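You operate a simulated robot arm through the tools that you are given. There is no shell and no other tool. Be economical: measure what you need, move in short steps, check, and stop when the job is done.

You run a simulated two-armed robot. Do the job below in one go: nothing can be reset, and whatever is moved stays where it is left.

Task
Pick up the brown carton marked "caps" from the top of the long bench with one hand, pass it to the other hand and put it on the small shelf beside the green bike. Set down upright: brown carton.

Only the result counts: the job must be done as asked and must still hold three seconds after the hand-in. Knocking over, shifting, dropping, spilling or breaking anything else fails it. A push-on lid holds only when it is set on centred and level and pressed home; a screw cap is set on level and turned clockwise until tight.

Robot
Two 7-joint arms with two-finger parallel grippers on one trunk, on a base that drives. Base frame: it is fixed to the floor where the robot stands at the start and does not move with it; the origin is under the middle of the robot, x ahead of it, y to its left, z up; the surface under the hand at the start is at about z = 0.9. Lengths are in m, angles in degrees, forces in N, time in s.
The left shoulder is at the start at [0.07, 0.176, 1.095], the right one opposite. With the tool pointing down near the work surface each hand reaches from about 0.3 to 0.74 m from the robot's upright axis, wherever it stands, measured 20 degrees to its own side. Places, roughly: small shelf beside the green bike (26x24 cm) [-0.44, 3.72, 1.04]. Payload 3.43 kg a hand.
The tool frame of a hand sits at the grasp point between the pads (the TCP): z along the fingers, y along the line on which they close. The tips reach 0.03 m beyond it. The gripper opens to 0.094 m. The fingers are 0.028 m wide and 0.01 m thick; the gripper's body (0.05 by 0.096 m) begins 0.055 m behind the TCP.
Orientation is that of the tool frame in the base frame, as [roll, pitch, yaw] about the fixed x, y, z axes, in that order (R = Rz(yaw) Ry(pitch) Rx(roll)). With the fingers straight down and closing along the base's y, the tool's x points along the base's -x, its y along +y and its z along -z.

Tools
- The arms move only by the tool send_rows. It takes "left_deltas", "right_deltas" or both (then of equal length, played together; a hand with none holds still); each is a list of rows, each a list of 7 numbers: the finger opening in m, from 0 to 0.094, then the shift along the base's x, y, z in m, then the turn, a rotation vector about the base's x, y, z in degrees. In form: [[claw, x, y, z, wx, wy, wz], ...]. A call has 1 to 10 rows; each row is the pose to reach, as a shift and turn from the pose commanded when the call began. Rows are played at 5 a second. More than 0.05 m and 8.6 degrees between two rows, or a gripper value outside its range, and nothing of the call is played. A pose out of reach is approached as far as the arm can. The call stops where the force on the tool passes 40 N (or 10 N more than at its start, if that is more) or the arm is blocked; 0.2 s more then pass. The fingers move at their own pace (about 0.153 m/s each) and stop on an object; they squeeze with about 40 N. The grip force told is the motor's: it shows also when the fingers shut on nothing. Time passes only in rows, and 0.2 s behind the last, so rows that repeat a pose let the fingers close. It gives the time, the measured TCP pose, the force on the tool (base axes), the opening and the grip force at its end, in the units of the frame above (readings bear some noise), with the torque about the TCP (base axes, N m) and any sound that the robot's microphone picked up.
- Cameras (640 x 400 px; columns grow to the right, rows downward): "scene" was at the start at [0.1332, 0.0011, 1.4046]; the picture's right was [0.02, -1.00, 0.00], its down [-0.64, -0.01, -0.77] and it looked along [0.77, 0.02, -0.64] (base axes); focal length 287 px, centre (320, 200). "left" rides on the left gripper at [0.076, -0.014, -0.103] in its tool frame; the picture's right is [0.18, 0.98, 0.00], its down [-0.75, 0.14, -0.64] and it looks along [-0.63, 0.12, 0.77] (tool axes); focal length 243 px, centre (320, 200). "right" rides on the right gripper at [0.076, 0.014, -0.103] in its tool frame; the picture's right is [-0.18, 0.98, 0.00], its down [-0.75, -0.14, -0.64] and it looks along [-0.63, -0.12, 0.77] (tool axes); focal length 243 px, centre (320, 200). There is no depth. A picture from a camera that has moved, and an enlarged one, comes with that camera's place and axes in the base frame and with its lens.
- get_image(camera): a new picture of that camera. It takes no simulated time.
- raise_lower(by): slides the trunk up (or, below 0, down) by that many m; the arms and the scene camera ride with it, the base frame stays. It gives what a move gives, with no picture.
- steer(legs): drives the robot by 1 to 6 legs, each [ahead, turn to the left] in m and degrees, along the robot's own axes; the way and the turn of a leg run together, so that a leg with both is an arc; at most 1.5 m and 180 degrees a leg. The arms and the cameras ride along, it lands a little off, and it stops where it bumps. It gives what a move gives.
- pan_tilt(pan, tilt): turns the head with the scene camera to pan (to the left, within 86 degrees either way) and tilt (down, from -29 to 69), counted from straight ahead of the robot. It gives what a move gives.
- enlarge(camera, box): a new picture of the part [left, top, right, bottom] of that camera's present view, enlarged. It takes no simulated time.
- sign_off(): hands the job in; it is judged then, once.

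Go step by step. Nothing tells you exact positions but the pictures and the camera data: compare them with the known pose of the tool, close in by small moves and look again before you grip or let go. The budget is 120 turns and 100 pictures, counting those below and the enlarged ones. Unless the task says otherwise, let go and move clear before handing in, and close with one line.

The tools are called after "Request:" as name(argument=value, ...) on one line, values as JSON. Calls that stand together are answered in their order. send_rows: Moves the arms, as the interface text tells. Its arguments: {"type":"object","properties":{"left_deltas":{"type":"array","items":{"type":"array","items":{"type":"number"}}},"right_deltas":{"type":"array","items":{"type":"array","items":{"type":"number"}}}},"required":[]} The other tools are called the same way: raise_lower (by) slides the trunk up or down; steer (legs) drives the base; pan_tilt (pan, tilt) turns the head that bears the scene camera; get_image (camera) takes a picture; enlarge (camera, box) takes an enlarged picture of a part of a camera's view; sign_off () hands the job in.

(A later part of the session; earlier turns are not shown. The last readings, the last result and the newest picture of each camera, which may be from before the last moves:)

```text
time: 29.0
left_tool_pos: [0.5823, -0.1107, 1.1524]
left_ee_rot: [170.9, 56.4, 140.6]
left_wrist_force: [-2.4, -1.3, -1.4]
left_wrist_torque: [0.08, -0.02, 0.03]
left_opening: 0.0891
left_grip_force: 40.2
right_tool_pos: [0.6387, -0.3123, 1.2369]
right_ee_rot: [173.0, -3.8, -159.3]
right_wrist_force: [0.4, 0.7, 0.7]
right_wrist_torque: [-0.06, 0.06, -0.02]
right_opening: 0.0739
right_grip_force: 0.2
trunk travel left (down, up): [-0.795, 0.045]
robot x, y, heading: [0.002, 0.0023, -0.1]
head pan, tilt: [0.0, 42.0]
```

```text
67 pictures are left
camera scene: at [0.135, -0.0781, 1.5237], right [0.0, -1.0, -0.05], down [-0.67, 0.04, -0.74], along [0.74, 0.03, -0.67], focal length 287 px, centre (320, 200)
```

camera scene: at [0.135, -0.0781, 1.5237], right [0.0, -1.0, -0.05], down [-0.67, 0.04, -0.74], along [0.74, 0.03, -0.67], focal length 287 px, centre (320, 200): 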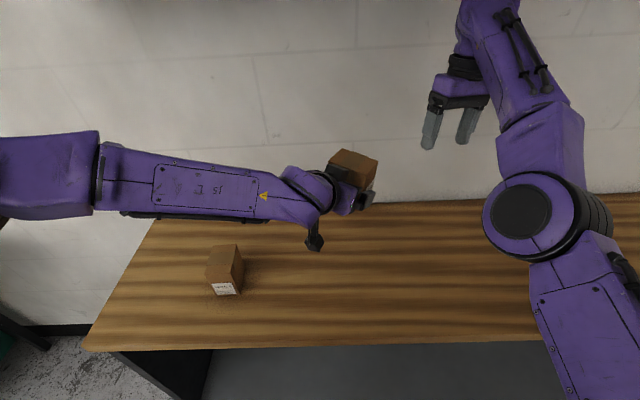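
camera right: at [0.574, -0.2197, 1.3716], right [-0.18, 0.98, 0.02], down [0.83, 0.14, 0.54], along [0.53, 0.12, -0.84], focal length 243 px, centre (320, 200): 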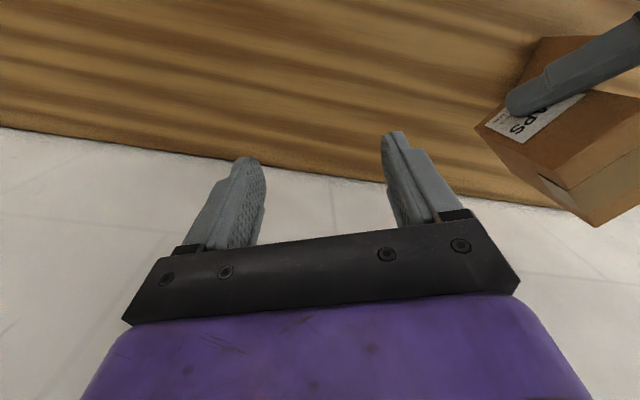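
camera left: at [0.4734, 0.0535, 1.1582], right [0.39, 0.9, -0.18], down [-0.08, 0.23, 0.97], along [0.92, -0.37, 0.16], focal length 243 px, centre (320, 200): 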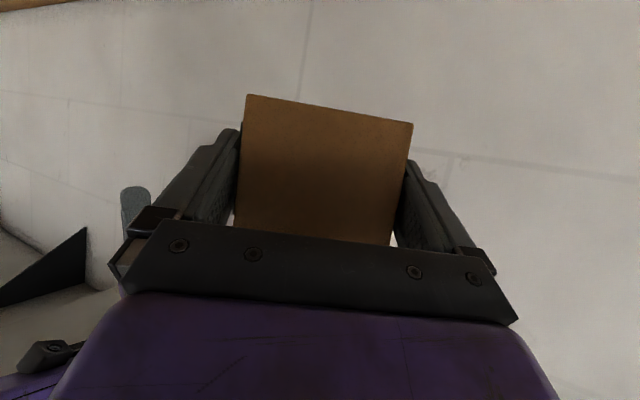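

Still rocking, but slowly damping; I keep waiting with small head moves.

Request:
pan_tilt(pan=-80, tilt=42)

Request:
pan_tilt(pan=0, tilt=42)

Request:
pan_tilt(pan=80, tilt=20)

Request:
pan_tilt(pan=0, tilt=42)

```text
time: 30.6
left_tool_pos: [0.5819, -0.0247, 1.1575]
left_ee_rot: [177.2, 58.9, 146.7]
left_wrist_force: [0.7, 1.6, -2.9]
left_wrist_torque: [-0.01, 0.11, -0.06]
left_opening: 0.0891
left_grip_force: 39.7
right_tool_pos: [0.6377, -0.2191, 1.2534]
right_ee_rot: [176.6, -5.3, -158.7]
right_wrist_force: [2.1, 3.6, -2.6]
right_wrist_torque: [-0.29, 0.26, 0.05]
right_opening: 0.0741
right_grip_force: 0.0
trunk travel left (down, up): [-0.795, 0.045]
robot x, y, heading: [0.0021, -0.0008, 0.7]
head pan, tilt: [-80.0, 42.0]
```

```text
time: 32.1
left_tool_pos: [0.5813, -0.0513, 1.1553]
left_ee_rot: [175.2, 58.2, 144.8]
left_wrist_force: [-0.3, 0.8, -2.0]
left_wrist_torque: [0.01, 0.0, -0.06]
left_opening: 0.0892
left_grip_force: 40.2
right_tool_pos: [0.635, -0.25, 1.2451]
right_ee_rot: [175.7, -5.1, -158.9]
right_wrist_force: [0.2, 1.1, -0.8]
right_wrist_torque: [-0.08, -0.01, 0.0]
right_opening: 0.0738
right_grip_force: 0.0
trunk travel left (down, up): [-0.795, 0.045]
robot x, y, heading: [-0.002, 0.0009, 0.2]
head pan, tilt: [0.0, 42.0]
```

```text
time: 33.6
left_tool_pos: [0.5808, -0.0602, 1.1551]
left_ee_rot: [174.7, 58.0, 144.2]
left_wrist_force: [-0.3, -0.2, -2.3]
left_wrist_torque: [0.0, 0.04, 0.01]
left_opening: 0.0891
left_grip_force: 40.2
right_tool_pos: [0.6361, -0.2596, 1.2436]
right_ee_rot: [175.2, -5.0, -158.9]
right_wrist_force: [0.2, 0.4, 0.5]
right_wrist_torque: [-0.03, 0.0, -0.01]
right_opening: 0.0739
right_grip_force: 0.0
trunk travel left (down, up): [-0.795, 0.045]
robot x, y, heading: [-0.001, -0.0038, 0.0]
head pan, tilt: [80.0, 20.0]
```

```text
time: 35.2
left_tool_pos: [0.5813, -0.0595, 1.1554]
left_ee_rot: [174.6, 58.0, 144.1]
left_wrist_force: [-0.8, 1.0, -2.0]
left_wrist_torque: [0.0, 0.04, 0.02]
left_opening: 0.0892
left_grip_force: 40.5
right_tool_pos: [0.635, -0.2585, 1.2445]
right_ee_rot: [175.3, -5.0, -159.0]
right_wrist_force: [-0.4, 0.3, -0.3]
right_wrist_torque: [0.0, 0.02, 0.0]
right_opening: 0.0741
right_grip_force: 0.2
trunk travel left (down, up): [-0.795, 0.045]
robot x, y, heading: [0.0007, -0.0046, 0.3]
head pan, tilt: [0.0, 42.0]
```

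It has settled. I gently re-level the left hand (−3.4° about x) and look around behind for room to back off.

Request:
send_rows(left_deltas=[[0.06, 0, 0.01, 0.005, -1, 0, 0], [0.06, 0, 0.02, 0.01, -2, 0, 0], [0.06, 0, 0.03, 0.01, -3, -0.1, 0], [0.06, 0, 0.035, 0.01, -3.4, -0.1, 0], [0.06, 0, 0.035, 0.01, -3.4, -0.1, 0]])

Request:
pan_tilt(pan=86, tilt=15)

Request:
get_image(camera="scene")

Request:
pan_tilt(pan=-86, tilt=15)

Request:
get_image(camera="scene")

```text
time: 36.4
left_tool_pos: [0.5809, -0.025, 1.1639]
left_ee_rot: [-180.0, 59.9, 148.9]
left_wrist_force: [-0.4, 0.5, -2.8]
left_wrist_torque: [0.01, 0.03, 0.0]
left_opening: 0.0892
left_grip_force: 40.0
right_tool_pos: [0.6344, -0.2594, 1.2442]
right_ee_rot: [175.2, -5.0, -159.1]
right_wrist_force: [0.2, -0.1, 0.2]
right_wrist_torque: [0.02, -0.02, -0.04]
right_opening: 0.0741
right_grip_force: 0.0
trunk travel left (down, up): [-0.795, 0.045]
robot x, y, heading: [0.0003, 0.0025, 0.4]
head pan, tilt: [0.0, 42.0]
```

```text
time: 38.0
left_tool_pos: [0.5807, -0.0239, 1.1636]
left_ee_rot: [-180.0, 60.0, 148.8]
left_wrist_force: [-0.6, -0.4, -3.3]
left_wrist_torque: [0.02, 0.02, -0.03]
left_opening: 0.0891
left_grip_force: 40.0
right_tool_pos: [0.6344, -0.2579, 1.2445]
right_ee_rot: [175.2, -5.0, -159.0]
right_wrist_force: [-0.3, 0.4, 0.5]
right_wrist_torque: [-0.01, -0.03, -0.01]
right_opening: 0.0739
right_grip_force: 0.1
trunk travel left (down, up): [-0.795, 0.045]
robot x, y, heading: [-0.0002, -0.0009, 0.6]
head pan, tilt: [85.9, 15.0]
```

```text
66 pictures are left
camera scene: at [0.055, 0.093, 1.5633], right [1.0, -0.07, 0.0], down [-0.02, -0.26, -0.97], along [0.06, 0.96, -0.26], focal length 287 px, centre (320, 200)
```

scene: 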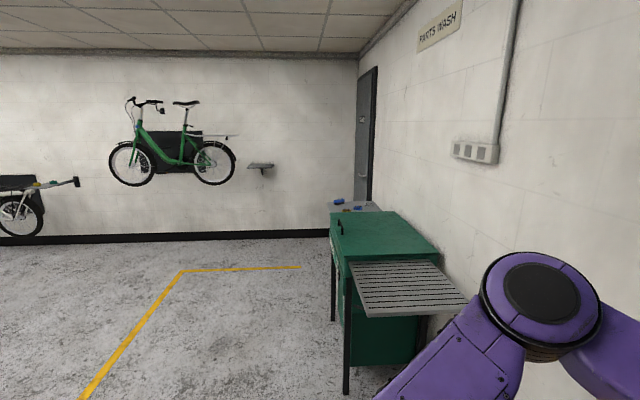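

```text
time: 40.6
left_tool_pos: [0.5802, -0.0236, 1.1645]
left_ee_rot: [-179.9, 59.9, 148.8]
left_wrist_force: [-0.6, 0.7, -2.6]
left_wrist_torque: [0.02, 0.04, 0.01]
left_opening: 0.0888
left_grip_force: 39.9
right_tool_pos: [0.6356, -0.2584, 1.2447]
right_ee_rot: [175.2, -5.1, -159.0]
right_wrist_force: [0.1, -0.9, 0.8]
right_wrist_torque: [-0.02, -0.01, 0.0]
right_opening: 0.0741
right_grip_force: 0.0
trunk travel left (down, up): [-0.795, 0.045]
robot x, y, heading: [0.0013, -0.0065, 0.0]
head pan, tilt: [-85.9, 15.0]
```

```text
65 pictures are left
camera scene: at [0.0558, -0.0933, 1.5633], right [-1.0, -0.08, 0.0], down [-0.02, 0.26, -0.97], along [0.07, -0.96, -0.26], focal length 287 px, centre (320, 200)
```

scene: 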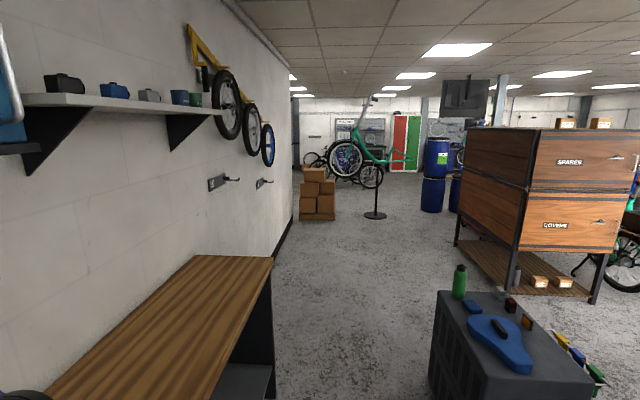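

Space around looks free enough. I retract the right hand slowly, watching for any rocking.

Request:
send_rows(right_deltas=[[0.074, -0.012, -0.005, -0.005, 0, 0, 0], [0.074, -0.025, -0.01, -0.01, 0, 0, 0], [0.074, -0.038, -0.015, -0.015, 0, 0, 0], [0.074, -0.05, -0.02, -0.02, 0, 0, 0], [0.074, -0.063, -0.025, -0.025, 0, 0, 0], [0.074, -0.075, -0.03, -0.03, 0, 0, 0], [0.074, -0.088, -0.035, -0.035, 0, 0, 0], [0.074, -0.1, -0.04, -0.04, 0, 0, 0], [0.074, -0.11, -0.04, -0.04, 0, 0, 0], [0.074, -0.12, -0.04, -0.04, 0, 0, 0]])

Request:
pan_tilt(pan=0, tilt=35)

Request:
get_image(camera="scene")

```text
time: 42.8
left_tool_pos: [0.5798, -0.0245, 1.1645]
left_ee_rot: [-179.9, 59.9, 148.8]
left_wrist_force: [-0.3, 0.3, -2.5]
left_wrist_torque: [0.02, 0.01, 0.02]
left_opening: 0.0891
left_grip_force: 39.8
right_tool_pos: [0.6345, -0.3044, 1.2419]
right_ee_rot: [175.1, -4.8, -159.1]
right_wrist_force: [0.0, -0.3, -0.3]
right_wrist_torque: [0.0, 0.03, 0.04]
right_opening: 0.0741
right_grip_force: 0.0
right hand out of reach, approached as far as the arm can: row 1, 2, 3, 4, 5, 6, 7, 8, 9, 10
trunk travel left (down, up): [-0.795, 0.045]
robot x, y, heading: [0.0022, -0.0044, 0.2]
head pan, tilt: [-85.9, 15.0]
```

```text
time: 44.4
left_tool_pos: [0.58, -0.0257, 1.1646]
left_ee_rot: [180.0, 59.9, 148.8]
left_wrist_force: [-0.3, 0.3, -2.3]
left_wrist_torque: [0.04, 0.06, -0.03]
left_opening: 0.0889
left_grip_force: 39.7
right_tool_pos: [0.6342, -0.304, 1.2415]
right_ee_rot: [175.2, -4.8, -159.2]
right_wrist_force: [0.5, 0.3, -0.5]
right_wrist_torque: [0.0, 0.02, 0.01]
right_opening: 0.0738
right_grip_force: 0.0
trunk travel left (down, up): [-0.795, 0.045]
robot x, y, heading: [-0.0034, -0.0014, 0.6]
head pan, tilt: [0.0, 35.0]
```

```text
64 pictures are left
camera scene: at [0.1367, 0.0001, 1.5313], right [0.0, -1.0, 0.0], down [-0.57, 0.0, -0.82], along [0.82, 0.0, -0.57], focal length 287 px, centre (320, 200)
```

scene: 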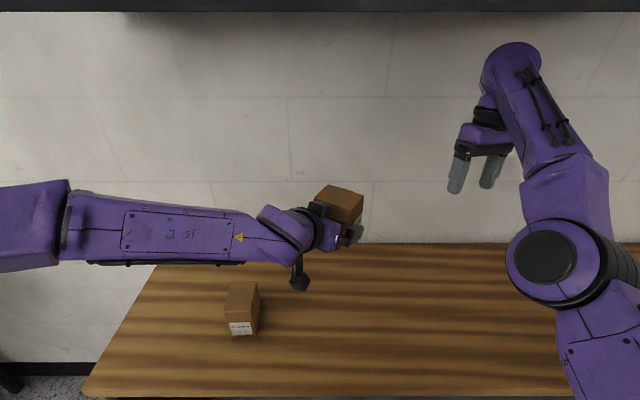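

The right arm is at a joint limit in that direction; I try straight down and a little yaw back, slowly.

Request:
send_rows(right_deltas=[[0.074, 0, 0, -0.015, 0, 0, -2], [0.074, 0, 0, -0.03, 0, 0, -4], [0.074, 0, 0, -0.045, 0, 0, -7], [0.074, 0, 0, -0.06, 0, 0, -10], [0.074, 0, 0, -0.075, 0, 0, -13], [0.074, 0, 0, -0.09, 0, 0, -16], [0.074, -0.01, 0, -0.1, 0, 0, -18], [0.074, -0.02, 0, -0.1, 0, 0, -20]])

Request:
get_image(camera="scene")

```text
time: 46.2
left_tool_pos: [0.5809, -0.0252, 1.1632]
left_ee_rot: [180.0, 59.9, 148.8]
left_wrist_force: [-0.1, -0.9, -2.2]
left_wrist_torque: [0.0, 0.06, 0.04]
left_opening: 0.089
left_grip_force: 39.7
right_tool_pos: [0.6629, -0.3118, 1.151]
right_ee_rot: [175.2, -4.8, -179.2]
right_wrist_force: [0.1, 0.3, 0.8]
right_wrist_torque: [0.0, 0.01, 0.0]
right_opening: 0.0741
right_grip_force: 0.0
right hand out of reach, approached as far as the arm can: row 1, 2, 3, 4, 5, 6, 7, 8
trunk travel left (down, up): [-0.795, 0.045]
robot x, y, heading: [0.0021, -0.0004, 0.3]
head pan, tilt: [0.0, 35.0]
```

```text
63 pictures are left
camera scene: at [0.1364, 0.0003, 1.5313], right [0.0, -1.0, 0.0], down [-0.57, 0.0, -0.82], along [0.82, 0.0, -0.57], focal length 287 px, centre (320, 200)
```

scene: 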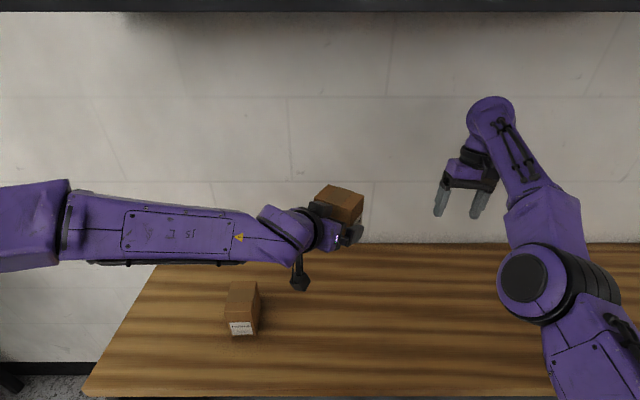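

I try pitching the right hand forward to relieve its wrist, then pulling back.

Request:
send_rows(right_deltas=[[0.074, -0.01, 0, 0.0, 0, -5, 0], [0.074, -0.02, 0, 0, 0, -10, 0], [0.074, -0.03, 0, 0, 0, -15, 0], [0.074, -0.045, 0, 0, 0, -20, 0], [0.074, -0.06, 0, 0, 0, -25, 0], [0.074, -0.075, 0, 0, 0, -30, 0], [0.074, -0.09, 0, 0, 0, -35, 0], [0.074, -0.1, 0, 0, 0, -40, 0]])

Request:
get_image(camera="scene")

```text
time: 48.0
left_tool_pos: [0.5803, -0.0236, 1.1627]
left_ee_rot: [179.9, 59.8, 149.0]
left_wrist_force: [0.1, -0.1, -3.2]
left_wrist_torque: [0.04, 0.06, -0.01]
left_opening: 0.0888
left_grip_force: 39.9
right_tool_pos: [0.7757, -0.3614, 1.2029]
right_ee_rot: [176.0, 35.2, -178.9]
right_wrist_force: [-0.2, -0.4, 0.8]
right_wrist_torque: [0.01, 0.02, 0.01]
right_opening: 0.0742
right_grip_force: 0.1
right hand out of reach, approached as far as the arm can: row 1, 2, 3, 4, 5, 6, 7, 8
trunk travel left (down, up): [-0.795, 0.045]
robot x, y, heading: [-0.0009, 0.0006, 0.4]
head pan, tilt: [0.0, 35.0]
```

```text
62 pictures are left
camera scene: at [0.1369, 0.0002, 1.5313], right [0.0, -1.0, 0.0], down [-0.57, 0.0, -0.82], along [0.82, 0.0, -0.57], focal length 287 px, centre (320, 200)
```

scene: 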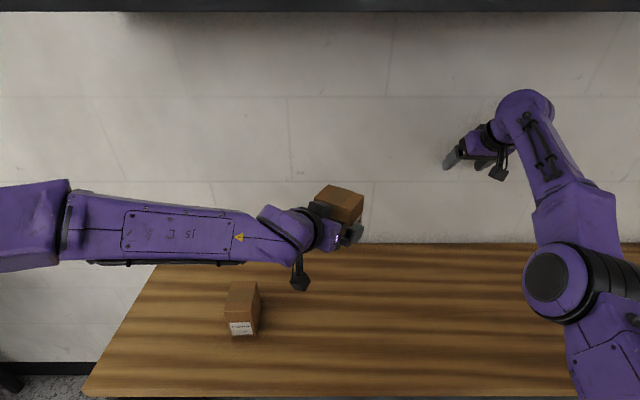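

That went the wrong way (reach grows as it pitches up), so I pitch it the opposite way, toward the robot.

Request:
send_rows(right_deltas=[[0.074, -0.025, 0.005, -0.0, 0, 7, 0], [0.074, -0.05, 0.01, -0.0, 0, 14, 0], [0.074, -0.075, 0.015, -0.01, 0, 21, 0], [0.074, -0.1, 0.02, -0.02, 0, 28, 0], [0.074, -0.125, 0.025, -0.02, 0, 35, 0], [0.074, -0.15, 0.03, -0.02, 0, 42, 0], [0.074, -0.175, 0.03, -0.02, 0, 49, 0], [0.074, -0.2, 0.03, -0.02, 0, 56, 0], [0.074, -0.225, 0.03, -0.02, 0, 63, 0], [0.074, -0.25, 0.03, -0.02, 0, 70, 0]])

Request:
get_image(camera="scene")

```text
time: 50.2
left_tool_pos: [0.5815, -0.0242, 1.1644]
left_ee_rot: [179.9, 59.9, 148.9]
left_wrist_force: [0.4, 1.2, -1.9]
left_wrist_torque: [0.09, 0.06, 0.01]
left_opening: 0.0892
left_grip_force: 39.9
right_tool_pos: [0.5225, -0.3297, 1.1857]
right_ee_rot: [174.6, -34.9, -179.0]
right_wrist_force: [-0.8, 0.0, -0.2]
right_wrist_torque: [-0.01, -0.04, 0.01]
right_opening: 0.0738
right_grip_force: 0.1
right hand out of reach, approached as far as the arm can: row 1, 2, 3, 4, 5, 6, 7
trunk travel left (down, up): [-0.795, 0.045]
robot x, y, heading: [0.0038, -0.002, -0.0]
head pan, tilt: [0.0, 35.0]
```

```text
61 pictures are left
camera scene: at [0.1374, 0.0, 1.5312], right [0.0, -1.0, 0.0], down [-0.57, 0.0, -0.82], along [0.82, 0.0, -0.57], focal length 287 px, centre (320, 200)
```

scene: 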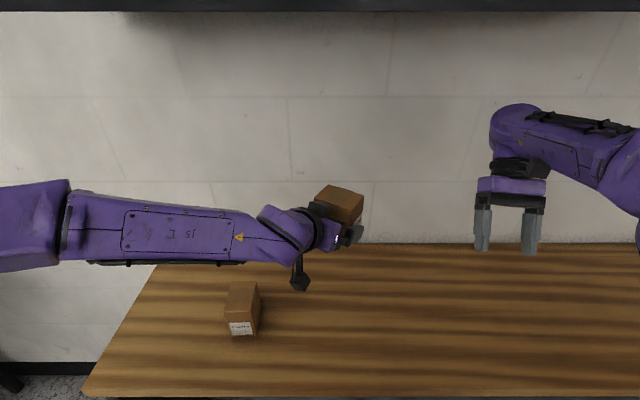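

The right arm freed up, elbow out to its side. I straighten it down and pull it back.

Request:
send_rows(right_deltas=[[0.074, -0.01, 0, 0.0, 0, -5, 0], [0.074, -0.02, 0, 0.01, 0, -10, 0], [0.074, -0.035, 0, 0.02, 0, -15, 0], [0.074, -0.05, 0, 0.03, 0, -20, 0], [0.074, -0.065, 0, 0.03, 0, -25, 0], [0.074, -0.08, 0, 0.03, 0, -30, 0], [0.074, -0.09, 0, 0.03, 0, -34, 0], [0.074, -0.1, 0, 0.03, 0, -34, 0]])

Request:
get_image(camera="scene")

```text
time: 52.0
left_tool_pos: [0.5808, -0.0278, 1.1652]
left_ee_rot: [179.8, 59.9, 148.5]
left_wrist_force: [-0.1, -0.2, -2.1]
left_wrist_torque: [0.06, 0.01, -0.01]
left_opening: 0.089
left_grip_force: 39.7
right_tool_pos: [0.4222, -0.3319, 1.2153]
right_ee_rot: [175.1, -0.6, -179.3]
right_wrist_force: [-0.6, -0.6, -0.1]
right_wrist_torque: [-0.01, 0.0, 0.01]
right_opening: 0.0741
right_grip_force: 0.0
trunk travel left (down, up): [-0.795, 0.045]
robot x, y, heading: [0.0017, 0.0021, 0.2]
head pan, tilt: [0.0, 35.0]
```

```text
60 pictures are left
camera scene: at [0.1361, -0.0026, 1.5314], right [0.0, -1.0, 0.0], down [-0.57, 0.0, -0.82], along [0.82, 0.0, -0.57], focal length 287 px, centre (320, 200)
```

scene: 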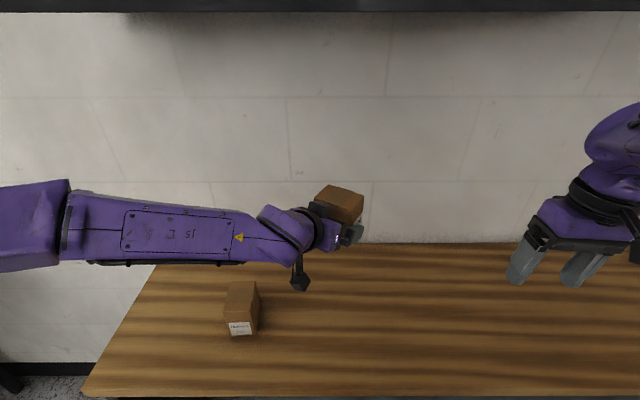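

Both arms are compact. I back off 0.2 m and turn left toward the shelf wall.

Request:
steer(legs=[[-0.2, 0]])

Request:
steer(legs=[[0, 45], [0, 48]])

Request:
pan_tilt(pan=0, tilt=18)

Request:
get_image(camera="scene")

```text
time: 53.5
left_tool_pos: [0.3841, -0.0269, 1.1628]
left_ee_rot: [-179.9, 59.9, 148.7]
left_wrist_force: [0.1, 0.3, -3.2]
left_wrist_torque: [-0.01, 0.06, 0.0]
left_opening: 0.0891
left_grip_force: 40.2
right_tool_pos: [0.2257, -0.3307, 1.2143]
right_ee_rot: [175.3, -0.9, -179.2]
right_wrist_force: [0.4, -0.1, -0.3]
right_wrist_torque: [-0.02, 0.08, 0.01]
right_opening: 0.074
right_grip_force: 0.0
trunk travel left (down, up): [-0.795, 0.045]
robot x, y, heading: [-0.199, -0.0018, 0.1]
head pan, tilt: [0.0, 35.0]
```

```text
time: 58.2
left_tool_pos: [-0.2114, 0.5799, 1.1646]
left_ee_rot: [179.9, 59.9, -117.6]
left_wrist_force: [-0.3, 0.0, -2.5]
left_wrist_torque: [-0.03, 0.07, 0.0]
left_opening: 0.0888
left_grip_force: 40.0
right_tool_pos: [0.1036, 0.4404, 1.2155]
right_ee_rot: [175.3, -0.8, -85.5]
right_wrist_force: [0.3, 0.0, 0.3]
right_wrist_torque: [0.0, -0.01, 0.01]
right_opening: 0.0738
right_grip_force: 0.0
trunk travel left (down, up): [-0.795, 0.045]
robot x, y, heading: [-0.1965, -0.0002, 94.1]
head pan, tilt: [0.0, 35.0]
```

```text
time: 59.0
left_tool_pos: [-0.2125, 0.5781, 1.1639]
left_ee_rot: [179.9, 60.0, -117.4]
left_wrist_force: [0.5, -1.0, -2.6]
left_wrist_torque: [-0.03, 0.04, -0.02]
left_opening: 0.0891
left_grip_force: 40.0
right_tool_pos: [0.1021, 0.4422, 1.2148]
right_ee_rot: [175.4, -0.8, -85.4]
right_wrist_force: [-0.2, -0.2, 0.0]
right_wrist_torque: [0.0, -0.02, -0.02]
right_opening: 0.0742
right_grip_force: 0.1
trunk travel left (down, up): [-0.795, 0.045]
robot x, y, heading: [-0.1998, -0.0006, 93.9]
head pan, tilt: [0.0, 18.0]
```

```text
59 pictures are left
camera scene: at [-0.2108, 0.1427, 1.5584], right [1.0, 0.07, 0.0], down [0.02, -0.31, -0.95], along [-0.07, 0.95, -0.31], focal length 287 px, centre (320, 200)
```

scene: 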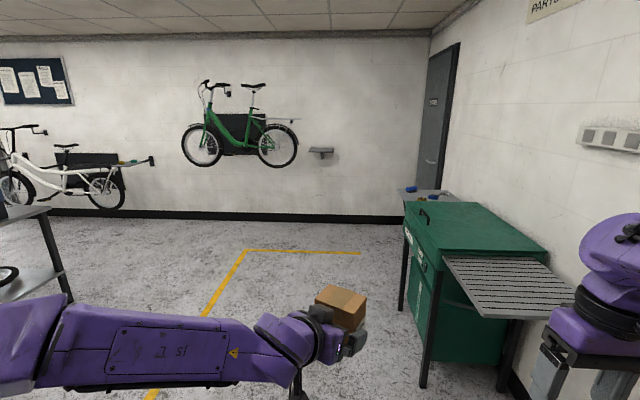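

Clear floor ahead. I steer slightly left to keep the right arm off the green parts washer and drive in.

Request:
steer(legs=[[0, 6], [1.0, 0], [1.0, -10]])

Request:
get_image(camera="scene")

```text
time: 69.5
left_tool_pos: [-0.4283, 2.5524, 1.1638]
left_ee_rot: [180.0, 59.9, -121.5]
left_wrist_force: [0.2, -0.6, -2.0]
left_wrist_torque: [-0.05, 0.03, 0.02]
left_opening: 0.0888
left_grip_force: 39.4
right_tool_pos: [-0.1232, 2.3929, 1.2162]
right_ee_rot: [175.5, -0.8, -89.4]
right_wrist_force: [0.6, -0.2, 0.2]
right_wrist_torque: [0.0, -0.01, -0.02]
right_opening: 0.0741
right_grip_force: 0.1
trunk travel left (down, up): [-0.795, 0.045]
robot x, y, heading: [-0.4507, 1.9746, 90.1]
head pan, tilt: [0.0, 18.0]
```

```text
58 pictures are left
camera scene: at [-0.4571, 2.116, 1.5585], right [1.0, 0.0, 0.0], down [0.0, -0.31, -0.95], along [0.0, 0.95, -0.31], focal length 287 px, centre (320, 200)
```

scene: 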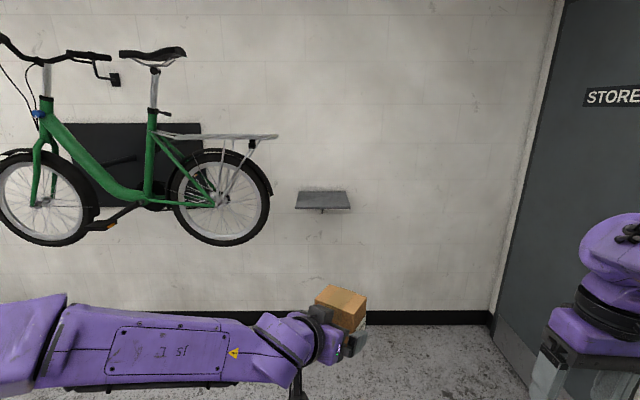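

The shelf is in clear view ahead. I enlarge it for exact edges.

Request:
enlarge(camera="scene", box=[240, 150, 400, 250])

```text
4.00 times, centred on (320, 200) of scene
camera zoom: at [-0.4571, 2.116, 1.5585], right [1.0, 0.0, 0.0], down [0.0, -0.31, -0.95], along [0.0, 0.95, -0.31], focal length 1148 px, centre (320, 200)
```

zoom: 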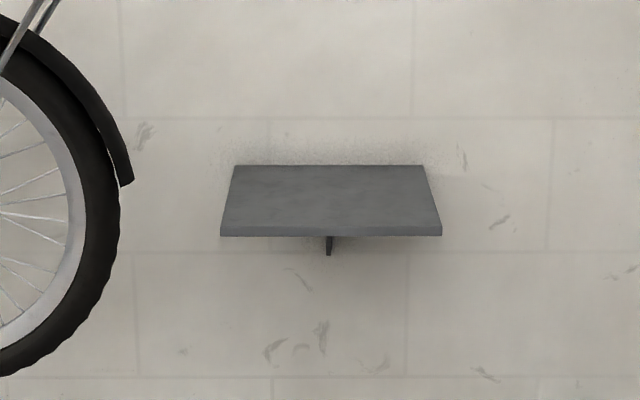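

The edges suggest the shelf may be nearer/higher than stated, so I drive 0.4 m and triangulate.

Request:
steer(legs=[[0.4, 0]])

Request:
enlarge(camera="scene", box=[240, 170, 400, 270])

Request:
get_image(camera="scene")

```text
time: 72.0
left_tool_pos: [-0.431, 2.9522, 1.1641]
left_ee_rot: [179.9, 59.9, -121.4]
left_wrist_force: [-0.6, 0.1, -2.4]
left_wrist_torque: [-0.01, 0.03, -0.01]
left_opening: 0.0891
left_grip_force: 39.8
right_tool_pos: [-0.1263, 2.7929, 1.2164]
right_ee_rot: [175.4, -0.7, -89.1]
right_wrist_force: [0.2, 0.3, 0.6]
right_wrist_torque: [0.0, -0.01, 0.0]
right_opening: 0.074
right_grip_force: 0.0
trunk travel left (down, up): [-0.795, 0.045]
robot x, y, heading: [-0.4587, 2.3705, 90.3]
head pan, tilt: [0.0, 18.0]
```

```text
4.00 times, centred on (320, 220) of scene
camera zoom: at [-0.4587, 2.5157, 1.5586], right [1.0, 0.0, 0.0], down [0.0, -0.31, -0.95], along [0.0, 0.95, -0.31], focal length 1148 px, centre (320, 120)
```

zoom: 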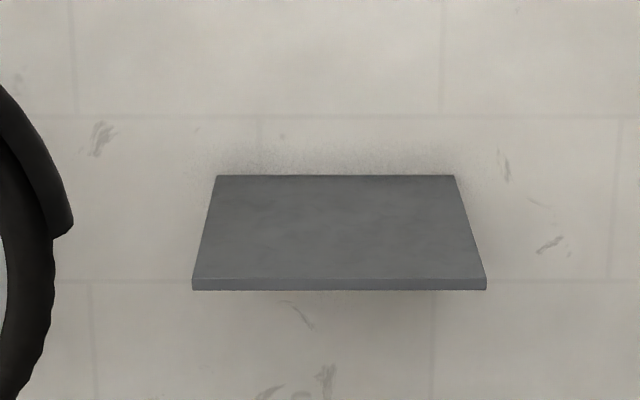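

```text
55 pictures are left
camera scene: at [-0.4587, 2.5157, 1.5586], right [1.0, 0.0, 0.0], down [0.0, -0.31, -0.95], along [0.0, 0.95, -0.31], focal length 287 px, centre (320, 200)
```

scene: 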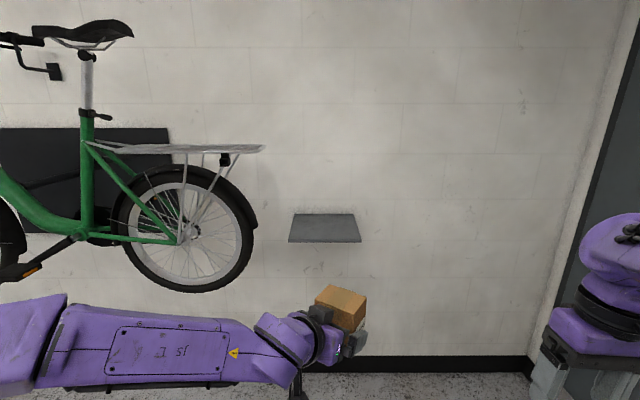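

Triangulated: shelf top at z≈1.05, y 3.57–3.84, centred x≈-0.44. I look left to see how the left elbow relates to the bike.

Request:
pan_tilt(pan=55, tilt=25)

Request:
get_image(camera="scene")

```text
time: 73.2
left_tool_pos: [-0.4304, 2.9536, 1.1634]
left_ee_rot: [180.0, 59.9, -121.3]
left_wrist_force: [0.2, -0.4, -2.0]
left_wrist_torque: [-0.05, 0.01, 0.0]
left_opening: 0.089
left_grip_force: 39.6
right_tool_pos: [-0.1273, 2.7947, 1.2149]
right_ee_rot: [175.3, -0.9, -89.2]
right_wrist_force: [0.2, 0.5, -0.4]
right_wrist_torque: [-0.01, 0.04, -0.02]
right_opening: 0.074
right_grip_force: 0.0
trunk travel left (down, up): [-0.795, 0.045]
robot x, y, heading: [-0.453, 2.3704, 90.1]
head pan, tilt: [55.0, 25.0]
```

```text
54 pictures are left
camera scene: at [-0.5339, 2.4765, 1.5471], right [0.57, 0.82, 0.0], down [0.35, -0.24, -0.91], along [-0.74, 0.52, -0.42], focal length 287 px, centre (320, 200)
```

scene: 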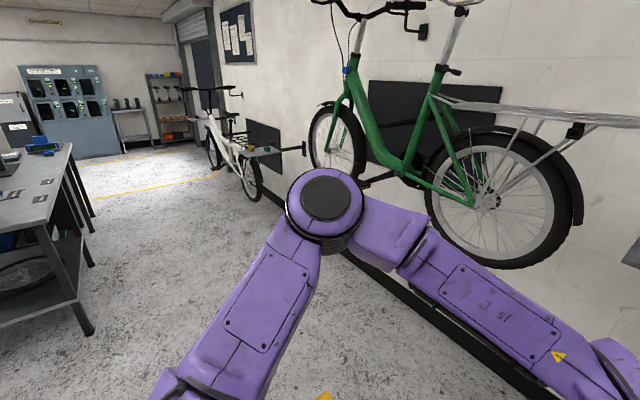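

The elbow would come near the bike if I came in square, so I'll approach from the right with a heading of about 103°, reached while still away from the wall.

Request:
steer(legs=[[0, -55], [0.3, 0], [0, 68]])

Request:
pan_tilt(pan=0, tilt=22)

Request:
get_image(camera="scene")

```text
time: 80.8
left_tool_pos: [-0.2926, 3.116, 1.1634]
left_ee_rot: [-180.0, 59.8, -110.0]
left_wrist_force: [0.2, 0.2, -2.1]
left_wrist_torque: [-0.07, 0.01, 0.0]
left_opening: 0.0892
left_grip_force: 39.7
right_tool_pos: [0.0372, 3.0204, 1.2143]
right_ee_rot: [175.4, -0.7, -78.0]
right_wrist_force: [0.6, 0.0, 0.5]
right_wrist_torque: [0.02, -0.03, 0.0]
right_opening: 0.0742
right_grip_force: 0.0
trunk travel left (down, up): [-0.795, 0.045]
robot x, y, heading: [-0.2058, 2.5429, 101.5]
head pan, tilt: [55.0, 25.0]
```

```text
time: 82.0
left_tool_pos: [-0.2926, 3.1148, 1.164]
left_ee_rot: [179.9, 59.8, -110.0]
left_wrist_force: [0.1, 0.5, -2.4]
left_wrist_torque: [-0.06, 0.0, -0.01]
left_opening: 0.089
left_grip_force: 40.4
right_tool_pos: [0.0367, 3.0195, 1.2155]
right_ee_rot: [175.4, -0.8, -77.9]
right_wrist_force: [-0.8, -0.4, -0.6]
right_wrist_torque: [-0.02, -0.02, 0.01]
right_opening: 0.0737
right_grip_force: 0.0
trunk travel left (down, up): [-0.795, 0.045]
robot x, y, heading: [-0.2038, 2.5394, 101.5]
head pan, tilt: [0.0, 22.0]
```

```text
53 pictures are left
camera scene: at [-0.2347, 2.6826, 1.5519], right [0.98, 0.2, 0.0], down [0.08, -0.37, -0.93], along [-0.19, 0.91, -0.38], focal length 287 px, centre (320, 200)
```

scene: 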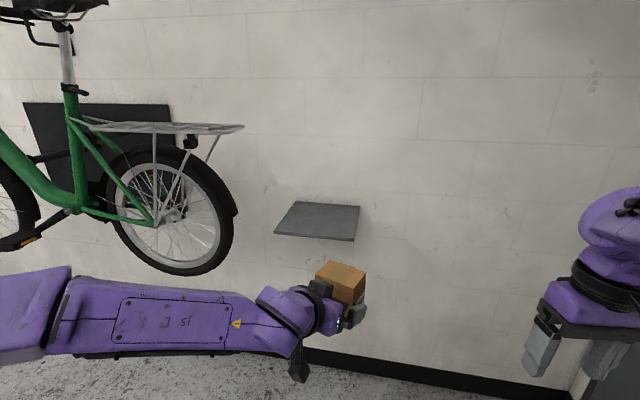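

Heading is good. I extend the left hand slowly toward the shelf direction, then drive most of the way.

Request:
send_rows(left_deltas=[[0.06, -0.01, 0.015, 0, 0, 0, 0], [0.06, -0.02, 0.03, 0, 0, 0, 0], [0.06, -0.03, 0.045, 0, 0, 0, 0], [0.06, -0.04, 0.06, 0, 0, 0, 0], [0.06, -0.05, 0.075, 0, 0, 0, 0], [0.06, -0.06, 0.09, 0, 0, 0, 0], [0.06, -0.06, 0.09, 0, 0, 0, 0]])

Request:
steer(legs=[[0.25, 0]])

Request:
get_image(camera="scene")

Request:
get_image(camera="left")

```text
time: 83.6
left_tool_pos: [-0.3531, 3.2064, 1.1658]
left_ee_rot: [180.0, 59.9, -110.0]
left_wrist_force: [-0.2, -0.4, -2.2]
left_wrist_torque: [-0.03, 0.01, 0.0]
left_opening: 0.089
left_grip_force: 39.3
right_tool_pos: [0.0368, 3.0198, 1.2155]
right_ee_rot: [175.4, -0.8, -78.0]
right_wrist_force: [0.3, -0.4, 0.6]
right_wrist_torque: [-0.03, 0.03, -0.02]
right_opening: 0.0738
right_grip_force: 0.0
trunk travel left (down, up): [-0.795, 0.045]
robot x, y, heading: [-0.204, 2.5397, 101.4]
head pan, tilt: [0.0, 22.0]
```

```text
time: 85.4
left_tool_pos: [-0.4021, 3.4528, 1.1667]
left_ee_rot: [179.9, 59.8, -110.1]
left_wrist_force: [-0.3, -0.4, -2.5]
left_wrist_torque: [-0.02, 0.02, 0.05]
left_opening: 0.089
left_grip_force: 39.9
right_tool_pos: [-0.0134, 3.2668, 1.2155]
right_ee_rot: [175.4, -0.7, -78.0]
right_wrist_force: [-0.5, -1.1, -0.1]
right_wrist_torque: [0.01, 0.0, 0.0]
right_opening: 0.074
right_grip_force: 0.0
trunk travel left (down, up): [-0.795, 0.045]
robot x, y, heading: [-0.2539, 2.788, 101.3]
head pan, tilt: [0.0, 22.0]
```

```text
52 pictures are left
camera scene: at [-0.2848, 2.9294, 1.5521], right [0.98, 0.2, 0.0], down [0.07, -0.37, -0.93], along [-0.18, 0.91, -0.37], focal length 287 px, centre (320, 200)
```

scene: 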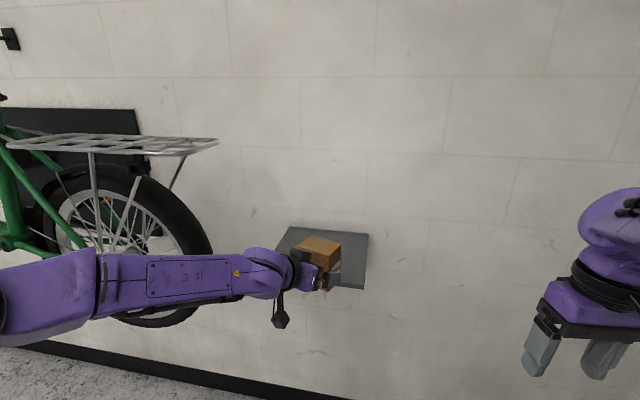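

```text
51 pictures are left
camera left: at [-0.4338, 3.3284, 1.1515], right [-0.96, 0.25, -0.16], down [-0.19, -0.12, 0.97], along [0.22, 0.96, 0.16], focal length 243 px, centre (320, 200)
```

left: 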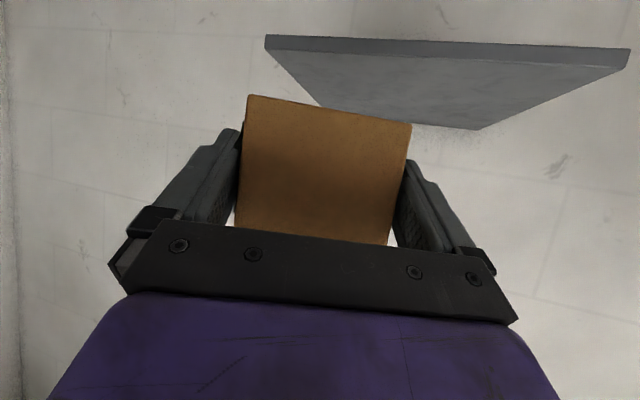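

The shelf edges check out (x -0.595 to -0.297, z 1.05) and the carton bottom is at 1.128, level. I drive 0.16 m further and then reach in with the arm.

Request:
steer(legs=[[0.16, 0]])

Request:
get_image(camera="scene")

```text
time: 86.8
left_tool_pos: [-0.4334, 3.6101, 1.167]
left_ee_rot: [180.0, 60.1, -110.2]
left_wrist_force: [-0.1, -0.5, -1.5]
left_wrist_torque: [-0.06, 0.03, 0.01]
left_opening: 0.0888
left_grip_force: 39.5
right_tool_pos: [-0.045, 3.4225, 1.2171]
right_ee_rot: [175.4, -0.7, -78.2]
right_wrist_force: [0.7, 0.3, -0.4]
right_wrist_torque: [0.0, -0.01, -0.01]
right_opening: 0.0738
right_grip_force: 0.1
trunk travel left (down, up): [-0.795, 0.045]
robot x, y, heading: [-0.2846, 2.9476, 101.6]
head pan, tilt: [0.0, 22.0]
```

```text
50 pictures are left
camera scene: at [-0.3163, 3.0858, 1.5523], right [0.98, 0.2, 0.0], down [0.07, -0.37, -0.93], along [-0.18, 0.91, -0.37], focal length 287 px, centre (320, 200)
```

scene: 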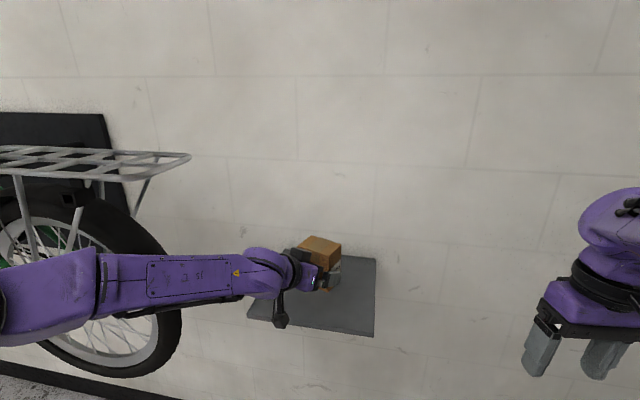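

I move over the shelf, a bit forward of centre so the wrist camera stays outside the front edge, and lower to about 2 cm above.

Request:
send_rows(left_deltas=[[0.06, -0.01, 0.016, 0, 0, 0, 0], [0.06, -0.02, 0.031, 0, 0, 0, 0], [0.06, -0.02, 0.031, -0.02, 0, 0, 0], [0.06, -0.02, 0.031, -0.04, 0, 0, 0], [0.06, -0.02, 0.031, -0.06, 0, 0, 0], [0.06, -0.02, 0.031, -0.06, 0, 0, 0]])

Request:
enlarge(camera="scene", box=[210, 200, 400, 350])

Request:
get_image(camera="left")

Request:
get_image(camera="right")

```text
time: 88.2
left_tool_pos: [-0.4537, 3.6441, 1.1058]
left_ee_rot: [-179.9, 60.0, -110.1]
left_wrist_force: [0.0, 0.5, -1.7]
left_wrist_torque: [-0.05, 0.02, 0.0]
left_opening: 0.089
left_grip_force: 39.7
right_tool_pos: [-0.0451, 3.4241, 1.2165]
right_ee_rot: [175.4, -0.8, -78.2]
right_wrist_force: [-0.5, 0.7, 0.5]
right_wrist_torque: [0.0, 0.0, 0.01]
right_opening: 0.0738
right_grip_force: 0.0
trunk travel left (down, up): [-0.795, 0.045]
robot x, y, heading: [-0.289, 2.9504, 101.3]
head pan, tilt: [0.0, 22.0]
```

```text
2.67 times, centred on (305, 275) of scene
camera zoom: at [-0.3171, 3.089, 1.5519], right [0.98, 0.2, 0.0], down [0.07, -0.37, -0.93], along [-0.18, 0.91, -0.38], focal length 766 px, centre (360, 0)
```

zoom: 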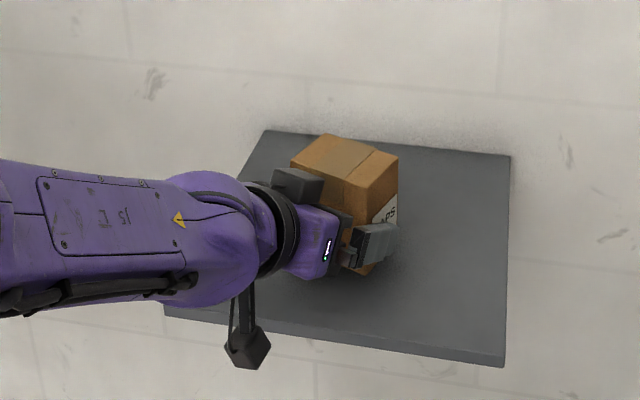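

```text
48 pictures are left
camera left: at [-0.4845, 3.5175, 1.0907], right [-0.95, 0.25, -0.16], down [-0.19, -0.12, 0.97], along [0.23, 0.96, 0.16], focal length 243 px, centre (320, 200)
```

left: 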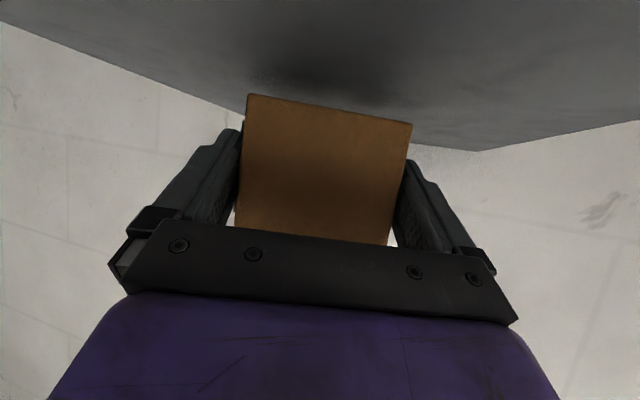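

```text
47 pictures are left
camera right: at [-0.0354, 3.3512, 1.3213], right [-1.0, -0.02, 0.08], down [0.03, 0.79, 0.62], along [-0.07, 0.62, -0.78], focal length 243 px, centre (320, 200)
```

right: 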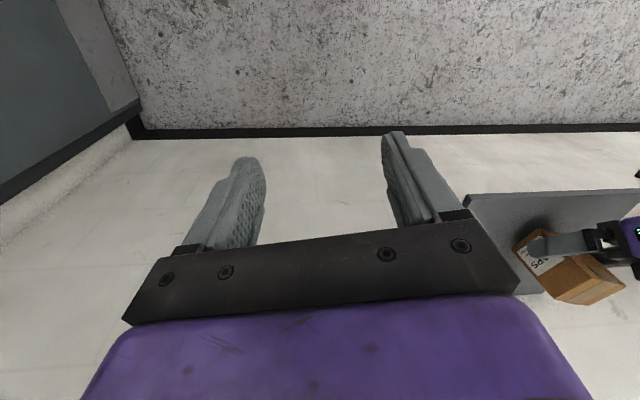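

The carton is well over the shelf. I lower it in small steps, watching the force.

Request:
send_rows(left_deltas=[[0.06, 0, 0, -0.006, 0, 0, 0], [0.06, 0, 0, -0.012, 0, 0, 0], [0.06, 0, 0, -0.012, 0, 0, 0]])

Request:
send_rows(left_deltas=[[0.06, 0, 0, -0.003, 0, 0, 0], [0.06, 0, 0, -0.003, 0, 0, 0]])

Request:
get_image(camera="left")

```text
time: 89.0
left_tool_pos: [-0.4532, 3.6414, 1.0938]
left_ee_rot: [-180.0, 59.9, -110.0]
left_wrist_force: [0.3, -0.8, -2.0]
left_wrist_torque: [-0.03, 0.02, 0.02]
left_opening: 0.0891
left_grip_force: 39.8
right_tool_pos: [-0.0453, 3.4245, 1.2161]
right_ee_rot: [175.4, -0.9, -78.1]
right_wrist_force: [-0.4, -0.3, 0.5]
right_wrist_torque: [-0.01, 0.0, 0.02]
right_opening: 0.0739
right_grip_force: 0.1
trunk travel left (down, up): [-0.795, 0.045]
robot x, y, heading: [-0.2863, 2.9473, 101.5]
head pan, tilt: [0.0, 22.0]
```

```text
time: 89.7
left_tool_pos: [-0.4526, 3.6426, 1.091]
left_ee_rot: [-180.0, 59.8, -110.1]
left_wrist_force: [-0.8, 0.5, 0.5]
left_wrist_torque: [0.12, 0.07, 0.01]
left_opening: 0.0889
left_grip_force: 40.0
right_tool_pos: [-0.0447, 3.4246, 1.2159]
right_ee_rot: [175.5, -0.9, -78.1]
right_wrist_force: [0.0, -0.7, 0.0]
right_wrist_torque: [-0.01, -0.03, 0.01]
right_opening: 0.0739
right_grip_force: 0.0
trunk travel left (down, up): [-0.795, 0.045]
robot x, y, heading: [-0.2867, 2.9455, 101.5]
head pan, tilt: [0.0, 22.0]
```

```text
46 pictures are left
camera left: at [-0.4844, 3.518, 1.076], right [-0.95, 0.25, -0.16], down [-0.19, -0.12, 0.97], along [0.23, 0.96, 0.16], focal length 243 px, centre (320, 200)
```

left: 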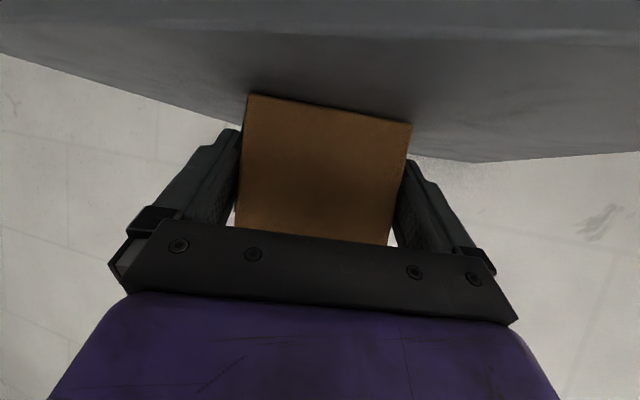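

First touch is showing (force +2.5 N). I press 1.5 mm more to seat it.

Request:
send_rows(left_deltas=[[0.06, 0, 0, -0.0015, 0, 0, 0], [0.06, 0, 0, -0.0015, 0, 0, 0]])

```text
time: 90.2
left_tool_pos: [-0.4549, 3.6434, 1.09]
left_ee_rot: [179.8, 60.1, -110.3]
left_wrist_force: [-0.2, 3.2, 8.1]
left_wrist_torque: [0.57, -0.15, 0.0]
left_opening: 0.0891
left_grip_force: 40.0
right_tool_pos: [-0.044, 3.4241, 1.2163]
right_ee_rot: [175.3, -0.6, -78.1]
right_wrist_force: [-0.1, 0.4, 0.1]
right_wrist_torque: [-0.04, -0.02, 0.0]
right_opening: 0.074
right_grip_force: 0.1
trunk travel left (down, up): [-0.795, 0.045]
robot x, y, heading: [-0.2829, 2.9461, 101.9]
head pan, tilt: [0.0, 22.0]
```

The far bottom edge bears first, so I ease a 1° tilt to level it, then release.

Request:
send_rows(left_deltas=[[0.06, 0, 0, -0.0005, 0.94, -0.34, 0], [0.06, 0, 0, -0.0005, 0.94, -0.34, 0]])

```text
time: 90.8
left_tool_pos: [-0.4528, 3.6426, 1.0891]
left_ee_rot: [180.0, 61.0, -110.1]
left_wrist_force: [-0.4, 3.3, 12.1]
left_wrist_torque: [-0.07, -0.19, 0.06]
left_opening: 0.0894
left_grip_force: 39.7
right_tool_pos: [-0.0446, 3.4237, 1.2162]
right_ee_rot: [175.4, -0.7, -78.0]
right_wrist_force: [-0.3, 0.3, 0.5]
right_wrist_torque: [-0.01, 0.03, 0.01]
right_opening: 0.0742
right_grip_force: 0.0
trunk travel left (down, up): [-0.795, 0.045]
robot x, y, heading: [-0.2836, 2.95, 101.6]
head pan, tilt: [0.0, 22.0]
```

It's flat now. I open and withdraw straight back along the finger axis.

Request:
send_rows(left_deltas=[[0.094, 0, 0, 0, 0, 0, 0], [0.094, 0, 0, 0, 0, 0, 0], [0.094, 0, 0, 0, 0, 0, 0]])

Request:
get_image(camera="left")

```text
time: 91.7
left_tool_pos: [-0.4542, 3.6433, 1.0881]
left_ee_rot: [-180.0, 60.9, -110.1]
left_wrist_force: [0.2, -0.6, 0.0]
left_wrist_torque: [0.0, 0.04, 0.03]
left_opening: 0.0939
left_grip_force: 0.0
right_tool_pos: [-0.0445, 3.4257, 1.2166]
right_ee_rot: [175.4, -0.7, -78.0]
right_wrist_force: [0.2, -0.3, 0.4]
right_wrist_torque: [-0.02, 0.0, 0.01]
right_opening: 0.0742
right_grip_force: 0.0
trunk travel left (down, up): [-0.795, 0.045]
robot x, y, heading: [-0.2854, 2.9477, 101.2]
head pan, tilt: [0.0, 22.0]
```

```text
45 pictures are left
camera left: at [-0.485, 3.5182, 1.0712], right [-0.95, 0.25, -0.16], down [-0.2, -0.13, 0.97], along [0.23, 0.96, 0.18], focal length 243 px, centre (320, 200)
```

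left: 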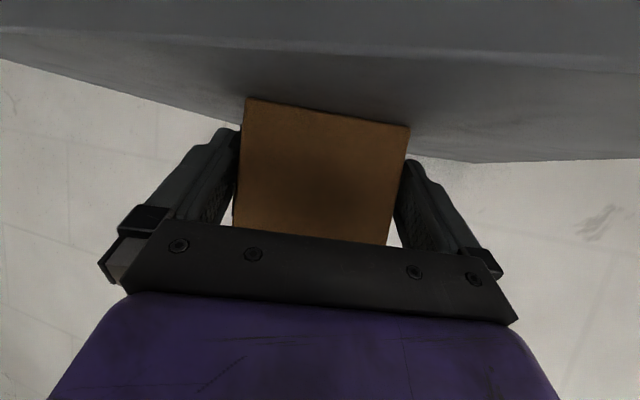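

Fingers are open with no force. I withdraw slowly.

Request:
send_rows(left_deltas=[[0.094, -0.002, -0.006, 0.0035, 0, 0, 0], [0.094, -0.004, -0.012, 0.007, 0, 0, 0], [0.094, -0.006, -0.017, 0.01, 0, 0, 0]])

Request:
get_image(camera="left")

```text
time: 92.5
left_tool_pos: [-0.4608, 3.6249, 1.0976]
left_ee_rot: [179.8, 60.8, -110.2]
left_wrist_force: [0.5, 0.2, -1.2]
left_wrist_torque: [0.0, 0.0, 0.03]
left_opening: 0.0941
left_grip_force: 0.1
right_tool_pos: [-0.0446, 3.4239, 1.2165]
right_ee_rot: [175.4, -0.6, -78.1]
right_wrist_force: [-0.3, -0.5, 0.2]
right_wrist_torque: [-0.02, -0.02, 0.0]
right_opening: 0.0744
right_grip_force: 0.1
trunk travel left (down, up): [-0.795, 0.045]
robot x, y, heading: [-0.2884, 2.9513, 101.2]
head pan, tilt: [0.0, 22.0]
```

```text
44 pictures are left
camera left: at [-0.4912, 3.5005, 1.0818], right [-0.95, 0.25, -0.16], down [-0.2, -0.13, 0.97], along [0.23, 0.96, 0.18], focal length 243 px, centre (320, 200)
```

left: 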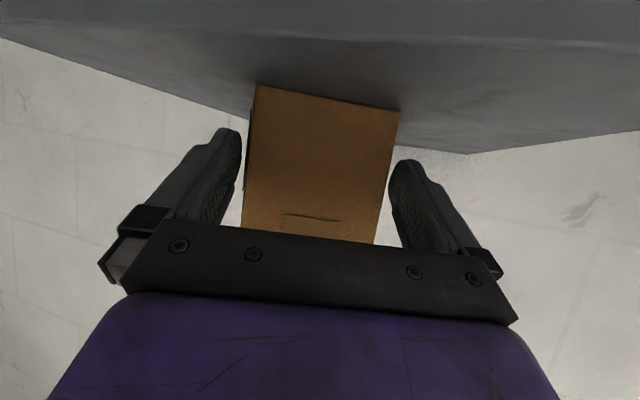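

The carton stands free with clear gaps. I withdraw fully.

Request:
send_rows(left_deltas=[[0.094, -0.006, -0.016, 0.01, 0, 0, 0], [0.094, -0.012, -0.033, 0.02, 0, 0, 0], [0.094, -0.018, -0.049, 0.03, 0, 0, 0], [0.094, -0.024, -0.065, 0.04, 0, 0, 0], [0.094, -0.03, -0.08, 0.05, 0, 0, 0], [0.094, -0.03, -0.08, 0.05, 0, 0, 0]])

Request:
get_image(camera="scene")

Request:
get_image(camera="left")

```text
time: 93.8
left_tool_pos: [-0.4889, 3.5476, 1.1482]
left_ee_rot: [-180.0, 60.9, -110.2]
left_wrist_force: [0.5, -0.2, 1.0]
left_wrist_torque: [0.01, 0.01, 0.01]
left_opening: 0.0939
left_grip_force: 0.1
right_tool_pos: [-0.0445, 3.4255, 1.216]
right_ee_rot: [175.4, -0.8, -78.1]
right_wrist_force: [-0.8, 0.5, 0.7]
right_wrist_torque: [0.01, 0.0, 0.02]
right_opening: 0.0739
right_grip_force: 0.0
trunk travel left (down, up): [-0.795, 0.045]
robot x, y, heading: [-0.2859, 2.946, 101.3]
head pan, tilt: [0.0, 22.0]
```

```text
43 pictures are left
camera scene: at [-0.3165, 3.0891, 1.5519], right [0.98, 0.2, 0.0], down [0.07, -0.37, -0.93], along [-0.18, 0.91, -0.38], focal length 287 px, centre (320, 200)
```

scene: 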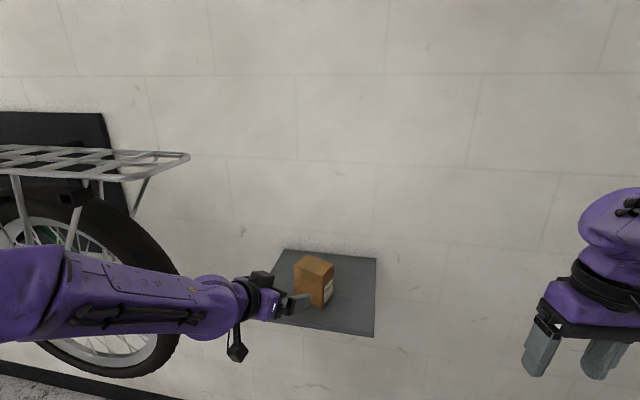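

```text
42 pictures are left
camera left: at [-0.5202, 3.4218, 1.1326], right [-0.95, 0.25, -0.16], down [-0.2, -0.13, 0.97], along [0.23, 0.96, 0.18], focal length 243 px, centre (320, 200)
```

left: 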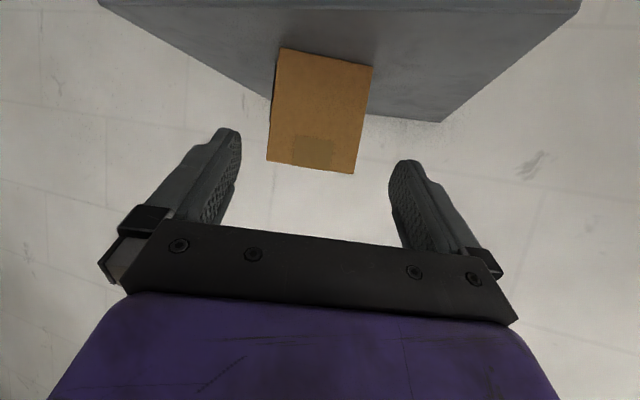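

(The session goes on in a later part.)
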